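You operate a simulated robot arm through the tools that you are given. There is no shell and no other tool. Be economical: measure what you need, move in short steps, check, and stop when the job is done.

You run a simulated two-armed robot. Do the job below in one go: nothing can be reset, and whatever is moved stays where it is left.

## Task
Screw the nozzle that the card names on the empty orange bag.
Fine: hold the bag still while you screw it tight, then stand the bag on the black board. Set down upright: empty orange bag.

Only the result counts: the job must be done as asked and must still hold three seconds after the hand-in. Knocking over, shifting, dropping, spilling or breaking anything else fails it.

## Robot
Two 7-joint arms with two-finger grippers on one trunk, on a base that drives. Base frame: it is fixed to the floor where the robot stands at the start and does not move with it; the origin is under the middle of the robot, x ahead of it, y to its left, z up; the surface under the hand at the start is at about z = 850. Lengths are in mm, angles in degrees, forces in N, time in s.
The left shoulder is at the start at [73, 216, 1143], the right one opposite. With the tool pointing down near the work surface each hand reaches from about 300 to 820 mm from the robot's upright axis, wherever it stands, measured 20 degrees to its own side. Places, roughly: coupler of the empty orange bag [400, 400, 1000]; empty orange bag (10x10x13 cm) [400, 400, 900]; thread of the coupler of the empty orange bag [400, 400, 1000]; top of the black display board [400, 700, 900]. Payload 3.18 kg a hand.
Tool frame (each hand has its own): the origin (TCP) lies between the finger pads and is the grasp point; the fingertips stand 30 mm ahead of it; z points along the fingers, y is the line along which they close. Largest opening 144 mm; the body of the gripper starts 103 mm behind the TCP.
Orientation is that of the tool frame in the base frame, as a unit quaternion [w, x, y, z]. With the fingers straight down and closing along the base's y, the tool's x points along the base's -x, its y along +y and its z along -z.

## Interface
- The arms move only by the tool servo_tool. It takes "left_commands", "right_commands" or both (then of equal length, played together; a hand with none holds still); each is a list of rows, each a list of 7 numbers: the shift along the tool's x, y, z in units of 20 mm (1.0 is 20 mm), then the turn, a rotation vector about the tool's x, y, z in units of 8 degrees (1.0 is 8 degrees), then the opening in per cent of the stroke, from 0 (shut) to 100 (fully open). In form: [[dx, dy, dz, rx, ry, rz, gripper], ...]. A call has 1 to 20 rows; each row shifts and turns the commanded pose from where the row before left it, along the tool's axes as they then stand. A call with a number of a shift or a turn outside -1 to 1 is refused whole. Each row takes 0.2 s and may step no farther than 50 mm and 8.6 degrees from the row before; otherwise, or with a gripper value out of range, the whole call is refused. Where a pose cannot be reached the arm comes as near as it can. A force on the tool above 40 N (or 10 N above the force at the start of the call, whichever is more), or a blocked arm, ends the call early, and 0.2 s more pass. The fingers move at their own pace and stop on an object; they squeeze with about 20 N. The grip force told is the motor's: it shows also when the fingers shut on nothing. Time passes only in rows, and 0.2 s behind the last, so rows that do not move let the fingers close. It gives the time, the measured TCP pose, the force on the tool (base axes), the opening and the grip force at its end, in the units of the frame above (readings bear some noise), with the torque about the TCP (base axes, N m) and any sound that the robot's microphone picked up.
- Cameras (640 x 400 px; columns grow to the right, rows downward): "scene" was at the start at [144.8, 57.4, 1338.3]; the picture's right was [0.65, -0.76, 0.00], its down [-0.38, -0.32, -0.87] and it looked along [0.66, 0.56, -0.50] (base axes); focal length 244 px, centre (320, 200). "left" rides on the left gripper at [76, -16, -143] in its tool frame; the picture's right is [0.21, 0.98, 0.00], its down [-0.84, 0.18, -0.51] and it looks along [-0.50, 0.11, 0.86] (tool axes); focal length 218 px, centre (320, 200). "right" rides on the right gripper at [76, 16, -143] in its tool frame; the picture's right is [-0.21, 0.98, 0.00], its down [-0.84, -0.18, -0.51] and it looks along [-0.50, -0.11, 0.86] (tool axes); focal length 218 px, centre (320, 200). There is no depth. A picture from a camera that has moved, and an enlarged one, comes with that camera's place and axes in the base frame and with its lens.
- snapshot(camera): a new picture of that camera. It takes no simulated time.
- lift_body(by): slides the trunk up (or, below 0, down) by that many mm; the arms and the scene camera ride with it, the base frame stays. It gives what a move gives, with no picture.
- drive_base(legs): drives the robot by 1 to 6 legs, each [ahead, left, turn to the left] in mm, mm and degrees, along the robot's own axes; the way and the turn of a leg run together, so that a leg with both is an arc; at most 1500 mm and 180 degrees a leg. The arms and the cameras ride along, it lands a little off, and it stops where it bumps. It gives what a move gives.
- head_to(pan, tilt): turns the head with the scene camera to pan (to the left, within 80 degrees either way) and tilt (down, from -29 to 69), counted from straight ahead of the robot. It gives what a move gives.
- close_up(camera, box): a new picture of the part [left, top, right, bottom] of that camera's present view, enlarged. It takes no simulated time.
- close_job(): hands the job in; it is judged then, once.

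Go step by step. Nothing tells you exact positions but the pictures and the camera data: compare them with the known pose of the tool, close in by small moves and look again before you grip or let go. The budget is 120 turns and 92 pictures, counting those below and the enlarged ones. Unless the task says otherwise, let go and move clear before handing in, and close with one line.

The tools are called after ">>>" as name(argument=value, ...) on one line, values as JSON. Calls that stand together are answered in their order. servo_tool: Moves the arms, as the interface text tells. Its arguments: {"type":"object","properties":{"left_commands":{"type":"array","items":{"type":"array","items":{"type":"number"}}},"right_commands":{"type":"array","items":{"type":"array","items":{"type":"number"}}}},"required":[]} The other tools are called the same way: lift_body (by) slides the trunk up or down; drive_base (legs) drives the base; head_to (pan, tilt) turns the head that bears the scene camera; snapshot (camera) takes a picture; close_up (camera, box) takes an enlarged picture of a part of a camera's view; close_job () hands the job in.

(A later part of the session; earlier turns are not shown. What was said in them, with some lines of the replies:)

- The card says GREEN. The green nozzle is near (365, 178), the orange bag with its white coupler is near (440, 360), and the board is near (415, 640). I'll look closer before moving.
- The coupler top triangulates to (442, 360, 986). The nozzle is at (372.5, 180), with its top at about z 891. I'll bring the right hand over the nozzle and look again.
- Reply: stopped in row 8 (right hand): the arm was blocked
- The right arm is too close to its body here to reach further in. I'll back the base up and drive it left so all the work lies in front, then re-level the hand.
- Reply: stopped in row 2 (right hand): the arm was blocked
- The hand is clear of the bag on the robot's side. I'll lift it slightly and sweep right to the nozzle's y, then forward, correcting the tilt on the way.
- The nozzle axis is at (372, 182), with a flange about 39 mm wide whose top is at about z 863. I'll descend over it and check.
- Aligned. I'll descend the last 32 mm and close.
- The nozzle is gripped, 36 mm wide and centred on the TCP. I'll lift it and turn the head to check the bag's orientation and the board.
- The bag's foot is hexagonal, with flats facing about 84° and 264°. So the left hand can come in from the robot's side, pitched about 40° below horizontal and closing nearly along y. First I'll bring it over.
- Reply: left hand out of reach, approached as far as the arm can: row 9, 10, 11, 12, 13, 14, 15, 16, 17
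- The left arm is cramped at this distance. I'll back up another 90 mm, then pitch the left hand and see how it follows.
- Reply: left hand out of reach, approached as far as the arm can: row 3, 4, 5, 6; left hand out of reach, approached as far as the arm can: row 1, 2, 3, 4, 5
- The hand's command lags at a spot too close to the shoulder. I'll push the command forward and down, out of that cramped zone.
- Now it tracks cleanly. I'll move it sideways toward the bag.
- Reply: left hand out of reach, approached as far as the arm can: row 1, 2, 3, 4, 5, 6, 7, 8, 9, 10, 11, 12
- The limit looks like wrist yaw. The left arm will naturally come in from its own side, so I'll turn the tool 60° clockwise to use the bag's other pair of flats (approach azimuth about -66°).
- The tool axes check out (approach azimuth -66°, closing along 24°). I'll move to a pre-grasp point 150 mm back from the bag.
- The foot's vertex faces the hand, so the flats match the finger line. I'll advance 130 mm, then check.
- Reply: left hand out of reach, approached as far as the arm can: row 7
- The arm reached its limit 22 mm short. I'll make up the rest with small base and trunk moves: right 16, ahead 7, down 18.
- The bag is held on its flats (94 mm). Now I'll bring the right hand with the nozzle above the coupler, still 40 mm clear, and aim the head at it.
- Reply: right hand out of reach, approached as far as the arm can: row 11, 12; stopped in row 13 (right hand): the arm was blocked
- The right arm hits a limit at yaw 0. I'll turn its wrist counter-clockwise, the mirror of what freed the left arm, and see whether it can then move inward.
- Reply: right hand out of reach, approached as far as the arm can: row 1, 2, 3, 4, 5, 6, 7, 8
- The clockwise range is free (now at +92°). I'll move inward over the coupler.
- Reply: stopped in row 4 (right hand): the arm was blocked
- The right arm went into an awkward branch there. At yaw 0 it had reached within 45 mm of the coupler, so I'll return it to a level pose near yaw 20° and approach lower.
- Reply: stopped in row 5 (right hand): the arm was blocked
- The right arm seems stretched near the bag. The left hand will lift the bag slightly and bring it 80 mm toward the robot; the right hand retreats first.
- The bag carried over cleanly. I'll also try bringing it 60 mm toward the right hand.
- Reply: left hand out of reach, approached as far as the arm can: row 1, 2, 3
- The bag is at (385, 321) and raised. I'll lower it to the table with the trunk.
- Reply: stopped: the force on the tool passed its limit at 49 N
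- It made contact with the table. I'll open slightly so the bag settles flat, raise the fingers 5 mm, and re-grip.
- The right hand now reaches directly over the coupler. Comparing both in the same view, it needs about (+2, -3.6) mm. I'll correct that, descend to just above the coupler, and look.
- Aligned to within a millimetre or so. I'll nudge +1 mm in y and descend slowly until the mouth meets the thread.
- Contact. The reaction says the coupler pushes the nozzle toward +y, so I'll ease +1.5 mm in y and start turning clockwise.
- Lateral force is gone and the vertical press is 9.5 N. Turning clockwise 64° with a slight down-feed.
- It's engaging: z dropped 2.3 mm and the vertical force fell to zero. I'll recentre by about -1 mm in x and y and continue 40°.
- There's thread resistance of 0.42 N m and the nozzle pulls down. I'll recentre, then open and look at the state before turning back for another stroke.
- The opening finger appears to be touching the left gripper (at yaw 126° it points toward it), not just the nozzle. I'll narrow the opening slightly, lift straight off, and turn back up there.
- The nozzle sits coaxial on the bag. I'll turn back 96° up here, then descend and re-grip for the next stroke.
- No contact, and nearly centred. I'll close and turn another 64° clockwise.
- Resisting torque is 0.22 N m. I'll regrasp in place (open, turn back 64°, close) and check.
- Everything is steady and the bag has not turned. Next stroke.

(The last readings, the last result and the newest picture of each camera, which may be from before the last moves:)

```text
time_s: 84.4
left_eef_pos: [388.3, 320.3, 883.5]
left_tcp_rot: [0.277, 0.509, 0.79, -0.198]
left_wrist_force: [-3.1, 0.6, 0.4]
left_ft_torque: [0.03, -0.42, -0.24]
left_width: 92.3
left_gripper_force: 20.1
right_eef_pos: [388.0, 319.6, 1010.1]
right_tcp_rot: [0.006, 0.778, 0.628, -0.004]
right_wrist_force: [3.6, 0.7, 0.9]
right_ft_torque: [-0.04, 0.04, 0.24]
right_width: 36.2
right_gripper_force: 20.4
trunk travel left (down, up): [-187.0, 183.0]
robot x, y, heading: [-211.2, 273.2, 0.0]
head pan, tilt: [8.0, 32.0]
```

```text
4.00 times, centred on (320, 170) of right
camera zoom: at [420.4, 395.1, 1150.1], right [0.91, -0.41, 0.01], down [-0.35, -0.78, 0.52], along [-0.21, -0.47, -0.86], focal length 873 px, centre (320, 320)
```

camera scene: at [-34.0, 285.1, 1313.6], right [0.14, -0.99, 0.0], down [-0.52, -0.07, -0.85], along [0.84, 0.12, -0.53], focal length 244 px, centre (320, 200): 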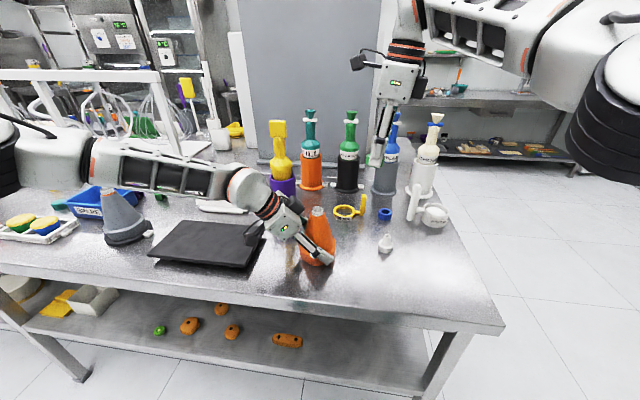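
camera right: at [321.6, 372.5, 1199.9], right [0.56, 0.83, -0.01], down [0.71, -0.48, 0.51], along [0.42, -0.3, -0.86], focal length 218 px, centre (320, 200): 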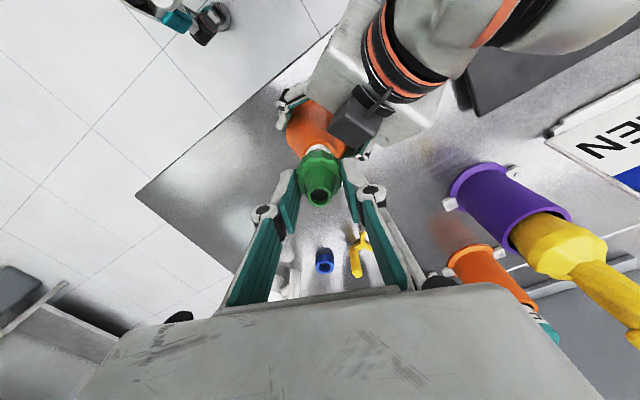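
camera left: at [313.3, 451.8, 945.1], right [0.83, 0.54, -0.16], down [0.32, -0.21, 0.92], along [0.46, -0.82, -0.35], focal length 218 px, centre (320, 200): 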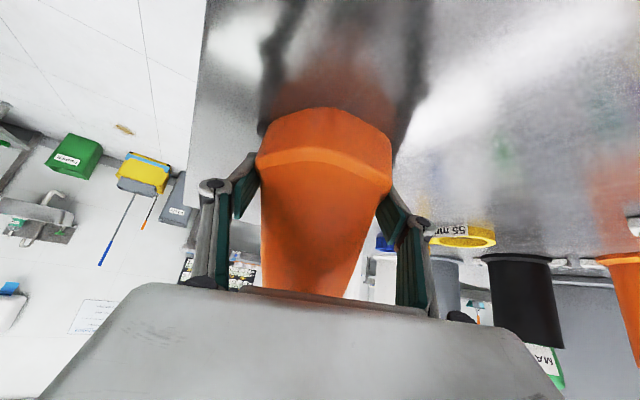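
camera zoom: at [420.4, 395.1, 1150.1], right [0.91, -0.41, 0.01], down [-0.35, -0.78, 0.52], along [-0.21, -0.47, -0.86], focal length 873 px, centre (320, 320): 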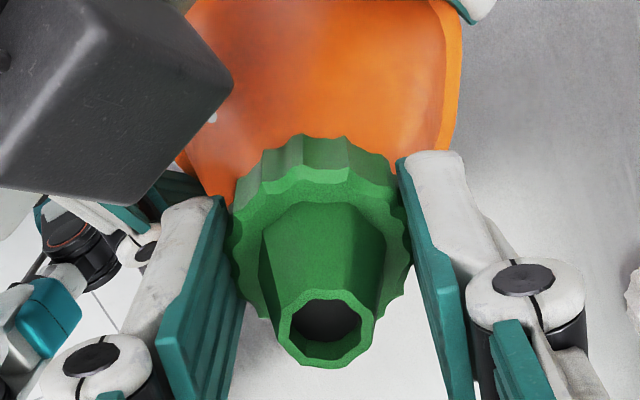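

Steady thread friction. I'll run full regrasp-and-turn cycles in single calls.

>>> servo_tool(right_commands=[[0, 0, 0, 0, 0, 0, 36], [0, 0, 0, 0, 0, 0, 36], [0, 0, 0, 0, 0, -1, 36], [0, 0, 0, 0, 0, -1, 36], [0, 0, 0, 0, 0, -1, 36], [0, 0, 0, 0, 0, -1, 36], [0, 0, 0, 0, 0, -1, 36], [0, 0, 0, 0, 0, -1, 36], [0, 0, 0, 0, 0, -1, 36], [0, 0, 0, 0, 0, -1, 36], [0, 0, 0, 0, 0, 0, 10], [0, 0, 0, 0, 0, 0, 10], [0, 0, 0.004, 0, 0, 1, 10], [0, 0, 0.004, 0, 0, 1, 10], [0, 0, 0.004, 0, 0, 1, 10], [0, 0, 0.004, 0, 0, 1, 10], [0, 0, 0.004, 0, 0, 1, 10], [0, 0, 0.004, 0, 0, 1, 10], [0, 0, 0.004, 0, 0, 1, 10], [0, 0, 0.004, 0, 0, 1, 10]])

>>> close_up(camera="right", box=[240, 120, 400, 220])

```text
time_s: 88.6
left_eef_pos: [387.0, 321.3, 883.2]
left_tcp_rot: [0.277, 0.51, 0.79, -0.199]
left_wrist_force: [-3.5, -0.7, -0.2]
left_ft_torque: [0.06, -0.5, -0.22]
left_width: 92.5
left_gripper_force: 20.2
right_eef_pos: [388.4, 321.0, 1008.9]
right_tcp_rot: [0.005, 0.779, 0.627, -0.005]
right_wrist_force: [1.6, 0.3, 0.7]
right_ft_torque: [-0.04, 0.02, 0.22]
right_width: 36.1
right_gripper_force: 20.6
trunk travel left (down, up): [-187.0, 183.0]
robot x, y, heading: [-216.2, 274.1, 0.0]
head pan, tilt: [8.0, 32.0]
```

```text
4.00 times, centred on (320, 170) of right
camera zoom: at [420.3, 395.2, 1149.2], right [0.91, -0.41, 0.01], down [-0.35, -0.78, 0.52], along [-0.21, -0.47, -0.86], focal length 873 px, centre (320, 320)
```

zoom: 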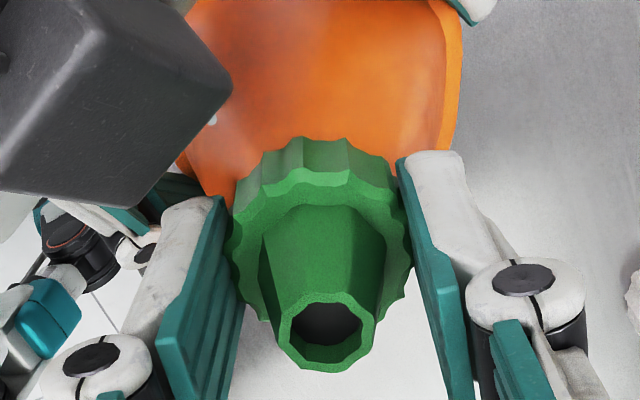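

The nozzle looks identical in the hand after two strokes, so the fingers may now be slipping on an already tight nozzle. I'll open, turn back and inspect the seat.

>>> servo_tool(right_commands=[[0, 0, 0, 0, 0, 0, 36], [0, 0, 0, 0, 0, 0, 36], [0, 0, 0, 0, 0, -1, 36], [0, 0, 0, 0, 0, -1, 36], [0, 0, 0, 0, 0, -1, 36], [0, 0, 0, 0, 0, -1, 36], [0, 0, 0, 0, 0, -1, 36], [0, 0, 0, 0, 0, -1, 36], [0, 0, 0, 0, 0, -1, 36], [0, 0, 0, 0, 0, -1, 36], [0, 0, 0, 0, 0, 0, 36]])

>>> close_up(camera="scene", box=[315, 195, 365, 235])

>>> close_up(camera="right", box=[280, 140, 380, 220])

```text
time_s: 91.0
left_eef_pos: [387.3, 319.8, 883.2]
left_tcp_rot: [0.276, 0.51, 0.79, -0.199]
left_wrist_force: [0.5, 0.1, -0.3]
left_ft_torque: [0.0, -0.04, 0.0]
left_width: 92.2
left_gripper_force: 19.6
right_eef_pos: [386.8, 320.3, 1009.8]
right_tcp_rot: [0.002, 0.325, 0.946, -0.007]
right_wrist_force: [0.1, -0.2, 0.2]
right_ft_torque: [0.01, 0.03, -0.02]
right_width: 51.8
right_gripper_force: 0.1
trunk travel left (down, up): [-187.0, 183.0]
robot x, y, heading: [-216.6, 275.4, 0.2]
head pan, tilt: [8.0, 32.0]
```

```text
10.00 times, centred on (340, 215) of scene
camera zoom: at [-19.0, 285.8, 1294.7], right [0.14, -0.99, 0.0], down [-0.52, -0.08, -0.85], along [0.84, 0.12, -0.53], focal length 2440 px, centre (120, 50)
```

zoom: 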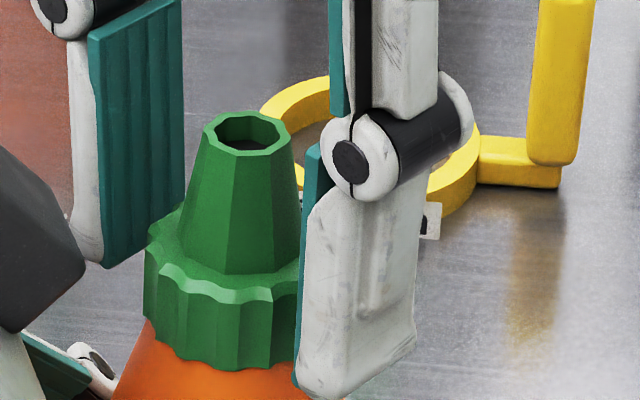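

```text
5.00 times, centred on (330, 180) of right
camera zoom: at [338.0, 383.8, 1149.2], right [0.77, 0.64, -0.01], down [0.55, -0.65, 0.52], along [0.33, -0.4, -0.86], focal length 1091 px, centre (270, 300)
```

zoom: 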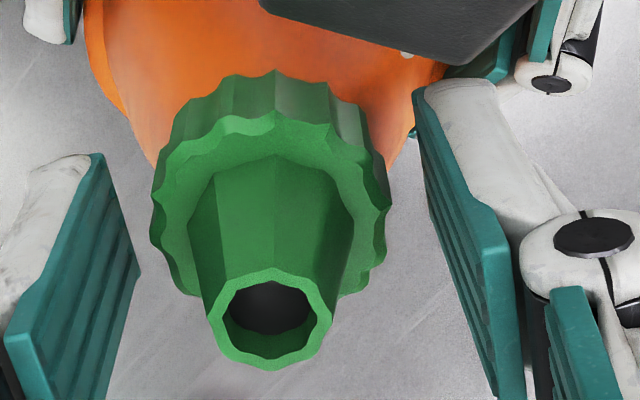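

I'll make a test stroke of 40° and return to the same pose to compare the flute positions.

>>> servo_tool(right_commands=[[0, 0, 0, 0, 0, 0, 10], [0, 0, 0, 0, 0, 0, 10], [0, 0, 0, 0, 0, 1, 10], [0, 0, 0, 0, 0, 1, 10], [0, 0, 0, 0, 0, 1, 10], [0, 0, 0, 0, 0, 1, 10], [0, 0, 0, 0, 0, 1, 10], [0, 0, 0, 0, 0, 0, 36], [0, 0, 0, 0, 0, 0, 36], [0, 0, 0, 0, 0, -1, 36], [0, 0, 0, 0, 0, -1, 36], [0, 0, 0, 0, 0, -1, 36], [0, 0, 0, 0, 0, -1, 36], [0, 0, 0, 0, 0, -1, 36], [0, 0, 0, 0, 0, 0, 36]])

>>> close_up(camera="right", box=[280, 140, 380, 220])

>>> close_up(camera="scene", box=[315, 195, 365, 235])

```text
time_s: 94.2
left_eef_pos: [386.9, 320.4, 882.6]
left_tcp_rot: [0.277, 0.51, 0.79, -0.199]
left_wrist_force: [-0.8, -1.2, 0.2]
left_ft_torque: [-0.01, 0.0, 0.06]
left_width: 92.4
left_gripper_force: 20.1
right_eef_pos: [387.9, 320.8, 1009.4]
right_tcp_rot: [0.003, 0.325, 0.946, -0.006]
right_wrist_force: [0.1, -0.7, 0.3]
right_ft_torque: [0.01, 0.01, 0.0]
right_width: 52.1
right_gripper_force: 0.1
trunk travel left (down, up): [-187.0, 183.0]
robot x, y, heading: [-214.1, 274.6, -0.1]
head pan, tilt: [8.0, 32.0]
```

```text
5.00 times, centred on (330, 180) of right
camera zoom: at [338.0, 383.7, 1149.5], right [0.77, 0.64, -0.01], down [0.55, -0.65, 0.52], along [0.33, -0.4, -0.86], focal length 1091 px, centre (270, 300)
```

zoom: 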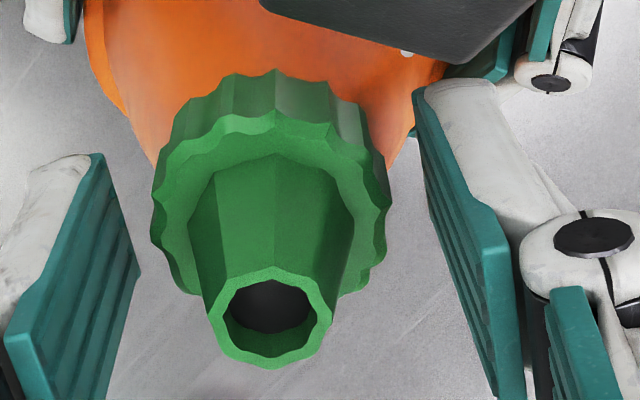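

```text
10.00 times, centred on (340, 215) of scene
camera zoom: at [-19.0, 285.8, 1294.7], right [0.14, -0.99, 0.0], down [-0.52, -0.08, -0.85], along [0.84, 0.12, -0.53], focal length 2440 px, centre (120, 50)
```

zoom: 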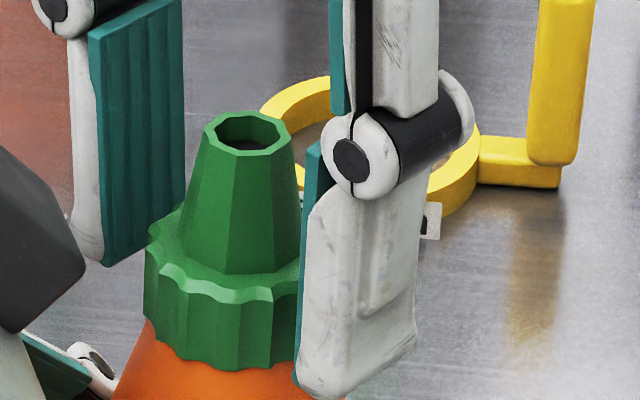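

The nozzle no longer turns and the fingers slip on it, so it looks tight. To verify engagement I'll grip a bit lower, turn a little more, then pull gently up 2 mm and read the force.

>>> servo_tool(right_commands=[[0, 0, 0.12, 0, 0, 0, 36], [0, 0, 0, 0, 0, 0, 10], [0, 0, 0, 0, 0, 0, 10], [0, 0, 0, 0, 0, 1, 10], [0, 0, 0, 0, 0, 1, 10]])

>>> servo_tool(right_commands=[[0, 0, -0.06, 0, 0, 0, 10], [0, 0, -0.06, 0, 0, 0, 10], [0, 0, 0, 0, 0, 0, 10]])

```text
time_s: 95.4
left_eef_pos: [386.2, 320.7, 883.3]
left_tcp_rot: [0.277, 0.51, 0.79, -0.198]
left_wrist_force: [1.6, 1.0, -0.2]
left_ft_torque: [-0.12, 0.03, -0.17]
left_width: 92.2
left_gripper_force: 20.4
right_eef_pos: [388.5, 321.1, 1006.5]
right_tcp_rot: [0.003, 0.455, 0.891, -0.007]
right_wrist_force: [-0.4, -0.6, -1.1]
right_ft_torque: [-0.04, 0.0, 0.14]
right_width: 36.3
right_gripper_force: 20.6
trunk travel left (down, up): [-187.0, 183.0]
robot x, y, heading: [-214.6, 275.9, 0.3]
head pan, tilt: [8.0, 32.0]
```

```text
time_s: 96.2
left_eef_pos: [386.9, 321.0, 883.7]
left_tcp_rot: [0.279, 0.51, 0.789, -0.199]
left_wrist_force: [-2.5, 0.4, 11.0]
left_ft_torque: [-0.05, -0.19, 0.03]
left_width: 92.6
left_gripper_force: 19.7
right_eef_pos: [388.2, 319.7, 1009.4]
right_tcp_rot: [0.003, 0.454, 0.891, -0.006]
right_wrist_force: [2.9, -0.4, -13.1]
right_ft_torque: [-0.02, -0.11, 0.0]
right_width: 36.6
right_gripper_force: 19.6
trunk travel left (down, up): [-187.0, 183.0]
robot x, y, heading: [-215.5, 276.5, -0.1]
head pan, tilt: [8.0, 32.0]
```

The pull met 13 N, so it's engaged. One more firm tightening stroke with the lower grip.

>>> servo_tool(right_commands=[[0, 0, 0.12, 0, 0, 0, 10], [0, 0, 0, 0, 0, 1, 10], [0, 0, 0, 0, 0, 1, 10], [0, 0, 0, 0, 0, 1, 10], [0, 0, 0, 0, 0, 1, 10]])

>>> servo_tool(right_commands=[[0, 0, 0, 0, 0, 1, 10], [0, 0, 0, 0, 0, 1, 10]])

>>> servo_tool(right_commands=[[0, 0, 0, 0, 0, 0, 36], [0, 0, 0, 0, 0, 0, 36], [0, 0, -0.12, 0, 0, -1, 36], [0, 0, 0, 0, 0, -1, 36], [0, 0, 0, 0, 0, -1, 36], [0, 0, 0, 0, 0, -1, 36], [0, 0, 0, 0, 0, -1, 36], [0, 0, 0, 0, 0, -1, 36], [0, 0, 0, 0, 0, -1, 36], [0, 0, 0, 0, 0, -1, 36], [0, 0, 0, 0, 0, 0, 36]])

>>> close_up(camera="right", box=[280, 140, 380, 220])

```text
time_s: 97.4
left_eef_pos: [386.9, 320.4, 882.9]
left_tcp_rot: [0.277, 0.51, 0.79, -0.199]
left_wrist_force: [1.5, -1.1, 0.0]
left_ft_torque: [-0.21, -0.24, -0.31]
left_width: 92.4
left_gripper_force: 19.7
right_eef_pos: [386.9, 321.1, 1007.4]
right_tcp_rot: [0.005, 0.683, 0.73, -0.004]
right_wrist_force: [0.6, -0.4, 3.7]
right_ft_torque: [-0.01, 0.01, 0.31]
right_width: 37.0
right_gripper_force: 20.0
trunk travel left (down, up): [-187.0, 183.0]
robot x, y, heading: [-211.3, 273.6, 0.2]
head pan, tilt: [8.0, 32.0]
```

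```text
time_s: 98.0
left_eef_pos: [387.2, 320.4, 883.0]
left_tcp_rot: [0.276, 0.51, 0.79, -0.199]
left_wrist_force: [-0.2, 0.3, -0.1]
left_ft_torque: [-0.04, -0.38, -0.19]
left_width: 92.5
left_gripper_force: 20.3
right_eef_pos: [387.7, 320.8, 1006.0]
right_tcp_rot: [0.005, 0.778, 0.629, -0.004]
right_wrist_force: [0.9, -0.1, 1.0]
right_ft_torque: [-0.01, 0.08, 0.22]
right_width: 36.1
right_gripper_force: 20.0
trunk travel left (down, up): [-187.0, 183.0]
robot x, y, heading: [-214.1, 274.7, 0.3]
head pan, tilt: [8.0, 32.0]
```

```text
time_s: 100.4
left_eef_pos: [387.1, 320.0, 881.9]
left_tcp_rot: [0.276, 0.51, 0.79, -0.199]
left_wrist_force: [0.7, -0.6, -1.9]
left_ft_torque: [-0.01, 0.02, -0.02]
left_width: 92.2
left_gripper_force: 20.2
right_eef_pos: [387.8, 320.9, 1007.9]
right_tcp_rot: [0.002, 0.326, 0.945, -0.007]
right_wrist_force: [0.1, 0.2, -0.1]
right_ft_torque: [0.02, 0.0, 0.02]
right_width: 51.9
right_gripper_force: 0.1
trunk travel left (down, up): [-187.0, 183.0]
robot x, y, heading: [-216.3, 273.4, 0.1]
head pan, tilt: [8.0, 32.0]
```

```text
5.00 times, centred on (330, 180) of right
camera zoom: at [338.1, 384.1, 1149.1], right [0.77, 0.64, -0.01], down [0.55, -0.65, 0.52], along [0.33, -0.4, -0.86], focal length 1091 px, centre (270, 300)
```

zoom: 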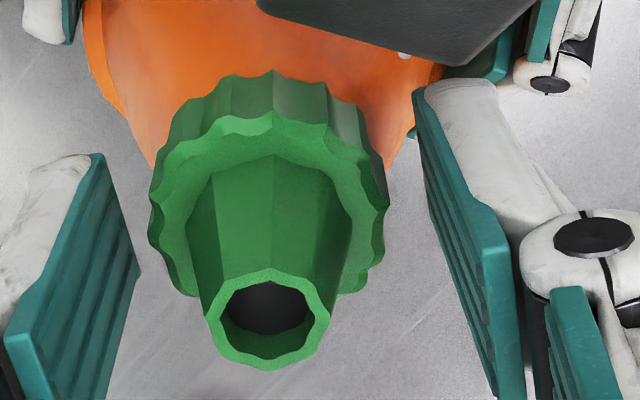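

The nozzle stays put while the fingers ratchet over its flutes, so it's tight. I'll withdraw the right hand up and away.

>>> servo_tool(right_commands=[[0, 0, -1, 0, 0, 0, 38], [0, 0, -1, 0, 0, 0, 38], [0, 0, -1, 0, 0, 0, 38], [0, 0, -0.8, 0, 0, 0, 38], [0, -1, 0, 0, 0, 0, 38], [0, -1, 0, 0, 0, 0, 38], [0, -1, 0, 0, 0, 0, 38], [0, -1, 0, 0, 0, 0, 38], [0, -1, 0, 0, 0, 0, 38], [0, -1, 0, 0, 0, 0, 38], [0, -1, 0, 0, 0, 0, 38]])

>>> head_to(pan=25, tilt=35)

>>> snapshot(camera="scene")

```text
time_s: 102.8
left_eef_pos: [387.7, 319.9, 883.3]
left_tcp_rot: [0.278, 0.51, 0.79, -0.198]
left_wrist_force: [0.2, -0.4, -1.6]
left_ft_torque: [0.0, 0.02, -0.02]
left_width: 92.3
left_gripper_force: 19.5
right_eef_pos: [301.1, 211.1, 1086.9]
right_tcp_rot: [0.003, 0.326, 0.946, -0.007]
right_wrist_force: [0.3, 0.0, -0.1]
right_ft_torque: [0.01, 0.01, 0.02]
right_width: 54.7
right_gripper_force: 0.0
trunk travel left (down, up): [-187.0, 183.0]
robot x, y, heading: [-214.2, 276.0, 0.2]
head pan, tilt: [8.0, 32.0]
```

```text
time_s: 103.6
left_eef_pos: [386.7, 321.0, 882.5]
left_tcp_rot: [0.276, 0.51, 0.79, -0.199]
left_wrist_force: [0.5, -0.9, -1.9]
left_ft_torque: [0.01, 0.0, 0.06]
left_width: 92.5
left_gripper_force: 20.0
right_eef_pos: [301.8, 211.6, 1086.6]
right_tcp_rot: [0.002, 0.326, 0.945, -0.006]
right_wrist_force: [0.2, -0.1, 0.1]
right_ft_torque: [0.02, -0.02, 0.0]
right_width: 54.7
right_gripper_force: 0.1
trunk travel left (down, up): [-187.0, 183.0]
robot x, y, heading: [-210.8, 273.4, -0.1]
head pan, tilt: [25.0, 35.0]
```

```text
30 pictures are left
camera scene: at [-27.9, 310.4, 1290.1], right [0.42, -0.91, 0.0], down [-0.52, -0.24, -0.82], along [0.74, 0.35, -0.57], focal length 244 px, centre (320, 200)
```

scene: 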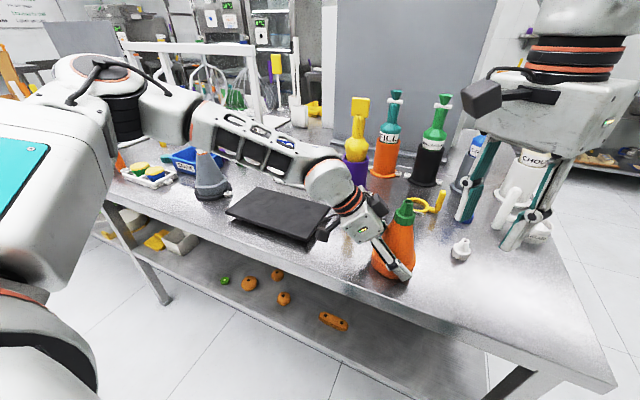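

The nozzle sits squarely on the bag. The board spans roughly x 344–498 and y 535–783, with its top at about z 862. I'll lift the bag 40 mm and carry it halfway to check it.

>>> servo_tool(left_commands=[[-0.32, -0.016, -0.384, 0, 0, 0, 40], [-0.64, -0.03, -0.768, 0, 0, 0, 40], [-0.64, -0.03, -0.768, 0, 0, 0, 40], [0.63, 0.476, -0.545, 0, 0, 0, 40], [0.63, 0.476, -0.545, 0, 0, 0, 40], [0.63, 0.476, -0.545, 0, 0, 0, 40], [0.63, 0.476, -0.545, 0, 0, 0, 40], [0.63, 0.476, -0.545, 0, 0, 0, 40], [0.63, 0.476, -0.545, 0, 0, 0, 40], [0, 0, 0, 0, 0, 0, 40]])

>>> snapshot(camera="scene")

```text
time_s: 105.8
left_eef_pos: [400.3, 435.3, 932.5]
left_tcp_rot: [0.277, 0.51, 0.79, -0.199]
left_wrist_force: [-0.4, 0.4, -2.6]
left_ft_torque: [0.02, 0.03, 0.01]
left_width: 92.4
left_gripper_force: 20.2
right_eef_pos: [301.5, 212.6, 1086.8]
right_tcp_rot: [0.002, 0.326, 0.945, -0.006]
right_wrist_force: [-0.6, 0.4, 0.4]
right_ft_torque: [-0.03, -0.03, 0.02]
right_width: 54.7
right_gripper_force: 0.0
trunk travel left (down, up): [-187.0, 183.0]
robot x, y, heading: [-214.1, 274.7, 0.1]
head pan, tilt: [25.0, 35.0]
```

```text
29 pictures are left
camera scene: at [-27.8, 310.3, 1290.0], right [0.42, -0.91, 0.0], down [-0.52, -0.24, -0.82], along [0.74, 0.35, -0.57], focal length 244 px, centre (320, 200)
```

scene: 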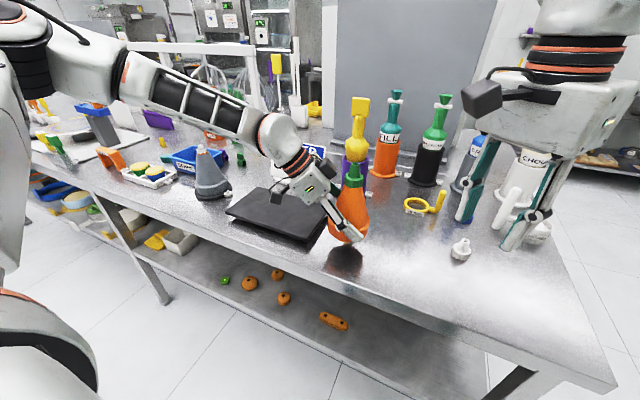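

The bag is lifted and upright. Continuing over the board.

>>> servo_tool(left_commands=[[0.63, 0.476, -0.545, 0, 0, 0, 40], [0.63, 0.476, -0.545, 0, 0, 0, 40], [0.63, 0.476, -0.545, 0, 0, 0, 40], [0.63, 0.476, -0.545, 0, 0, 0, 40], [0.63, 0.476, -0.545, 0, 0, 0, 40], [0.63, 0.476, -0.545, 0, 0, 0, 40], [0.63, 0.476, -0.545, 0, 0, 0, 40], [0.63, 0.476, -0.545, 0, 0, 0, 40], [0.63, 0.476, -0.545, 0, 0, 0, 40], [0.63, 0.476, -0.545, 0, 0, 0, 40], [0, 0, 0, 0, 0, 0, 40]])

>>> snapshot(camera="scene")

>>> snapshot(camera="left")

```text
time_s: 108.2
left_eef_pos: [418.6, 625.5, 933.2]
left_tcp_rot: [0.277, 0.51, 0.79, -0.199]
left_wrist_force: [-0.3, -0.4, -1.5]
left_ft_torque: [0.04, 0.03, -0.03]
left_width: 92.1
left_gripper_force: 19.8
right_eef_pos: [300.7, 213.4, 1086.0]
right_tcp_rot: [0.003, 0.325, 0.946, -0.007]
right_wrist_force: [-0.3, -0.4, 0.1]
right_ft_torque: [0.04, 0.01, 0.0]
right_width: 54.9
right_gripper_force: 0.1
trunk travel left (down, up): [-187.0, 183.0]
robot x, y, heading: [-213.0, 273.0, 0.2]
head pan, tilt: [25.0, 35.0]
```

```text
28 pictures are left
camera scene: at [-27.9, 310.4, 1290.1], right [0.42, -0.91, 0.0], down [-0.52, -0.24, -0.82], along [0.74, 0.35, -0.57], focal length 244 px, centre (320, 200)
```

scene: 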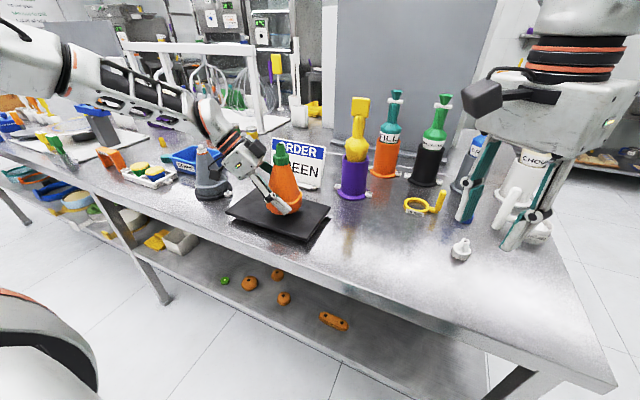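

```text
27 pictures are left
camera left: at [345.8, 756.9, 995.0], right [0.83, 0.54, -0.16], down [0.32, -0.21, 0.92], along [0.46, -0.82, -0.35], focal length 218 px, centre (320, 200)
```

left: 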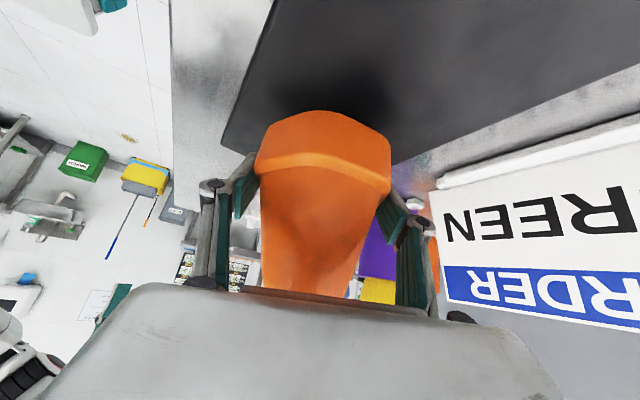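

The bag hangs over the board's inside area with clear margins. Lowering 28 mm, then a look at the gap.

>>> servo_tool(left_commands=[[0.32, 0.016, 0.384, 0, 0, 0, 40], [0.32, 0.016, 0.384, 0, 0, 0, 40], [0.26, 0.013, 0.307, 0, 0, 0, 40], [0, 0, 0, 0, 0, 0, 40]])

>>> close_up(camera="scene", box=[210, 130, 350, 250])

>>> snapshot(camera="left")

```text
time_s: 109.2
left_eef_pos: [418.3, 624.1, 907.9]
left_tcp_rot: [0.28, 0.509, 0.789, -0.199]
left_wrist_force: [1.0, 1.2, 13.0]
left_ft_torque: [-0.04, -0.39, -0.08]
left_width: 92.7
left_gripper_force: 20.1
right_eef_pos: [300.7, 210.7, 1088.7]
right_tcp_rot: [0.004, 0.325, 0.946, -0.006]
right_wrist_force: [0.2, -0.1, 0.7]
right_ft_torque: [-0.01, 0.02, 0.0]
right_width: 54.7
right_gripper_force: 0.0
trunk travel left (down, up): [-187.0, 183.0]
robot x, y, heading: [-216.5, 275.9, 0.1]
head pan, tilt: [25.0, 35.0]
```

```text
3.33 times, centred on (280, 190) of scene
camera zoom: at [-29.4, 310.0, 1290.6], right [0.42, -0.91, 0.0], down [-0.52, -0.24, -0.82], along [0.74, 0.35, -0.57], focal length 813 px, centre (453, 233)
```

zoom: 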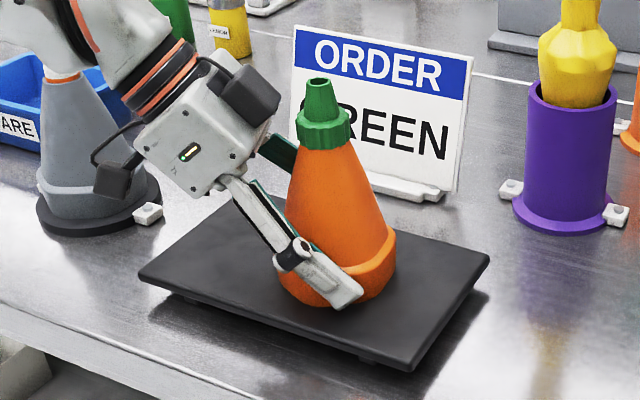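

```text
25 pictures are left
camera left: at [345.3, 756.0, 969.7], right [0.83, 0.54, -0.16], down [0.32, -0.21, 0.93], along [0.46, -0.82, -0.34], focal length 218 px, centre (320, 200)
```

left: 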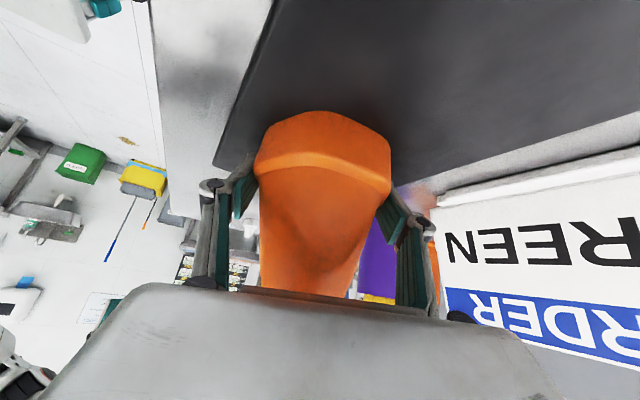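

The bag is resting on the board (13 N upward). I'll ease off 1.5 mm, open the fingers gently, and check.

>>> servo_tool(left_commands=[[-0.05, 0, -0.058, 0, 0, 0, 40], [0, 0, 0, 0, 0, 0, 66], [0, 0, 0, 0, 0, 0, 72], [0, 0, 0, 0, 0, 0, 80], [0, 0, 0, 0, 0, 0, 90], [0, 0, 0, 0, 0, 0, 90]])

>>> close_up(camera="scene", box=[210, 130, 350, 250])

>>> snapshot(camera="left")

```text
time_s: 110.6
left_eef_pos: [419.7, 625.1, 905.7]
left_tcp_rot: [0.277, 0.509, 0.79, -0.199]
left_wrist_force: [-0.3, 0.2, 0.4]
left_ft_torque: [-0.01, 0.01, -0.01]
left_width: 130.0
left_gripper_force: 0.0
right_eef_pos: [302.2, 212.2, 1087.5]
right_tcp_rot: [0.002, 0.326, 0.945, -0.007]
right_wrist_force: [0.6, 1.2, 0.3]
right_ft_torque: [-0.04, 0.0, 0.0]
right_width: 54.8
right_gripper_force: 0.0
trunk travel left (down, up): [-187.0, 183.0]
robot x, y, heading: [-213.8, 275.4, 0.0]
head pan, tilt: [25.0, 35.0]
```

```text
3.33 times, centred on (280, 190) of scene
camera zoom: at [-28.0, 310.5, 1290.1], right [0.42, -0.91, 0.0], down [-0.52, -0.24, -0.82], along [0.74, 0.35, -0.57], focal length 813 px, centre (453, 233)
```

zoom: 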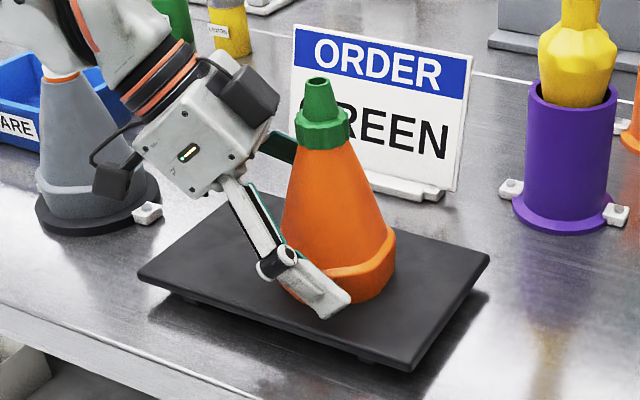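

```text
23 pictures are left
camera left: at [345.5, 756.8, 968.4], right [0.83, 0.54, -0.16], down [0.32, -0.21, 0.92], along [0.46, -0.82, -0.35], focal length 218 px, centre (320, 200)
```

left: 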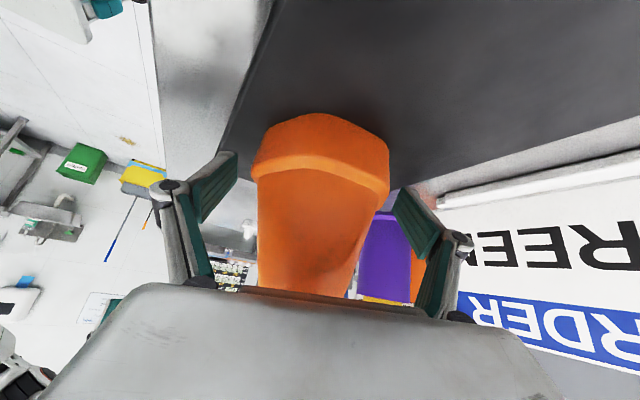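

The bag stands free and upright. Withdrawing the left hand backwards and up.

>>> servo_tool(left_commands=[[0, 0, -0.5, 0, 0, 0, 95], [0, 0, -1, 0, 0, 0, 95], [0, 0, -1, 0, 0, 0, 95], [0, 0, -1, 0, 0, 0, 95], [0, 0, -1, 0, 0, 0, 95], [0, 0, -1, 0, 0, 0, 95], [0, 0, -1, 0, 0, 0, 95], [0, 0, -1, 0, 0, 0, 95], [0, 0, 0, 0, 0, 0, 95]])

>>> snapshot(camera="scene")

>>> close_up(camera="scene", box=[230, 120, 340, 250])

>>> snapshot(camera="left")

```text
time_s: 112.6
left_eef_pos: [385.1, 716.5, 1022.2]
left_tcp_rot: [0.277, 0.51, 0.789, -0.199]
left_wrist_force: [-0.2, 0.4, -0.8]
left_ft_torque: [0.0, -0.01, 0.01]
left_width: 136.8
left_gripper_force: 0.0
right_eef_pos: [302.3, 211.4, 1088.1]
right_tcp_rot: [0.002, 0.326, 0.945, -0.006]
right_wrist_force: [0.1, -0.6, -0.3]
right_ft_torque: [-0.01, 0.01, 0.01]
right_width: 54.6
right_gripper_force: 0.0
trunk travel left (down, up): [-187.0, 183.0]
robot x, y, heading: [-213.5, 274.8, -0.1]
head pan, tilt: [25.0, 35.0]
```

```text
22 pictures are left
camera scene: at [-27.8, 310.4, 1290.0], right [0.42, -0.91, 0.0], down [-0.52, -0.24, -0.82], along [0.74, 0.35, -0.57], focal length 244 px, centre (320, 200)
```

scene: 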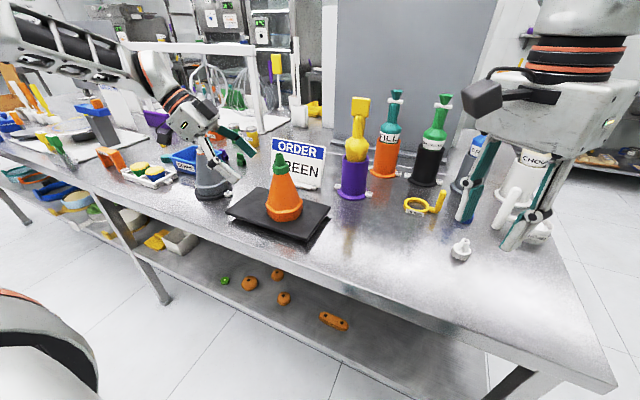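

```text
3.08 times, centred on (285, 185) of scene
camera zoom: at [-27.8, 310.4, 1290.0], right [0.42, -0.91, 0.0], down [-0.52, -0.24, -0.82], along [0.74, 0.35, -0.57], focal length 751 px, centre (428, 246)
```

zoom: 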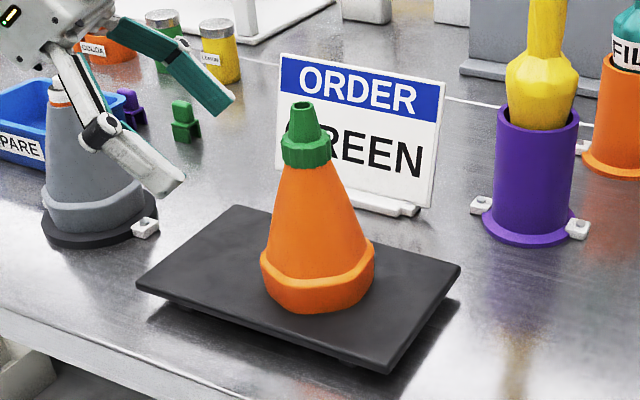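

```text
20 pictures are left
camera left: at [311.2, 847.1, 1083.6], right [0.83, 0.54, -0.16], down [0.32, -0.21, 0.92], along [0.46, -0.82, -0.35], focal length 218 px, centre (320, 200)
```

left: 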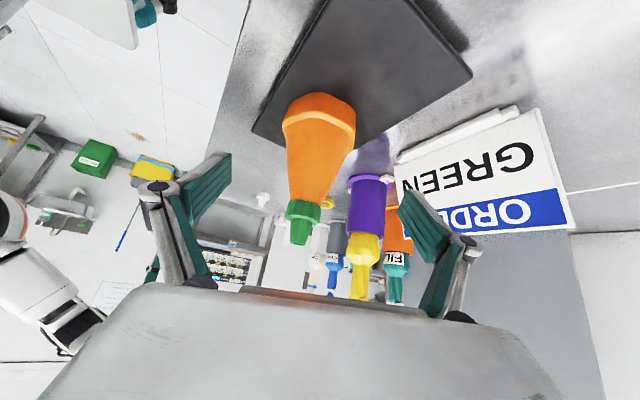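

>>> close_up(camera="left", box=[270, 170, 350, 250])

>>> close_up(camera="scene", box=[260, 145, 310, 195])

```text
5.00 times, centred on (310, 210) of left
camera zoom: at [311.2, 847.1, 1083.6], right [0.83, 0.54, -0.16], down [0.32, -0.21, 0.92], along [0.46, -0.82, -0.35], focal length 1091 px, centre (370, 150)
```

zoom: 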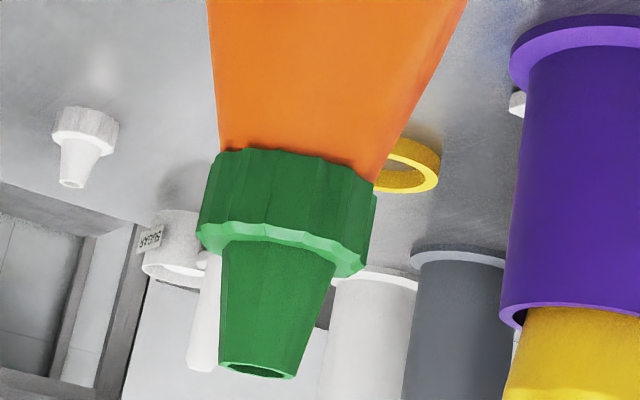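

```text
8.00 times, centred on (285, 170) of scene
camera zoom: at [-27.8, 310.4, 1290.0], right [0.42, -0.91, 0.0], down [-0.52, -0.24, -0.82], along [0.74, 0.35, -0.57], focal length 1952 px, centre (600, 440)
```

zoom: 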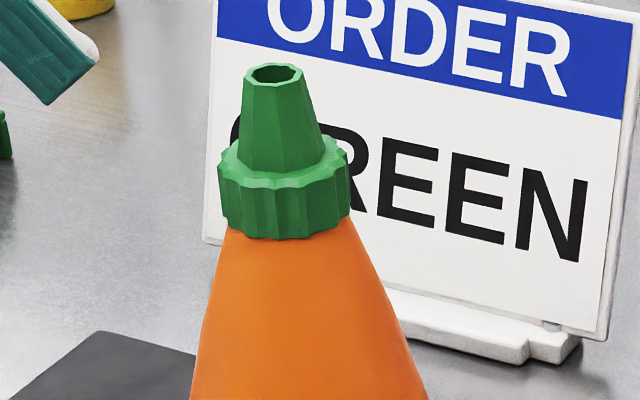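

The green nozzle sits flush and coaxial on the orange bag. The bag stands upright on the black board, both hands are clear and nothing else has moved.

>>> close_job()

```text
The job is handed in.
```

I screwed the green nozzle tight on the empty orange bag while the left hand held the bag still. The bag now stands upright on the black board, both hands are clear, and the job is handed in.
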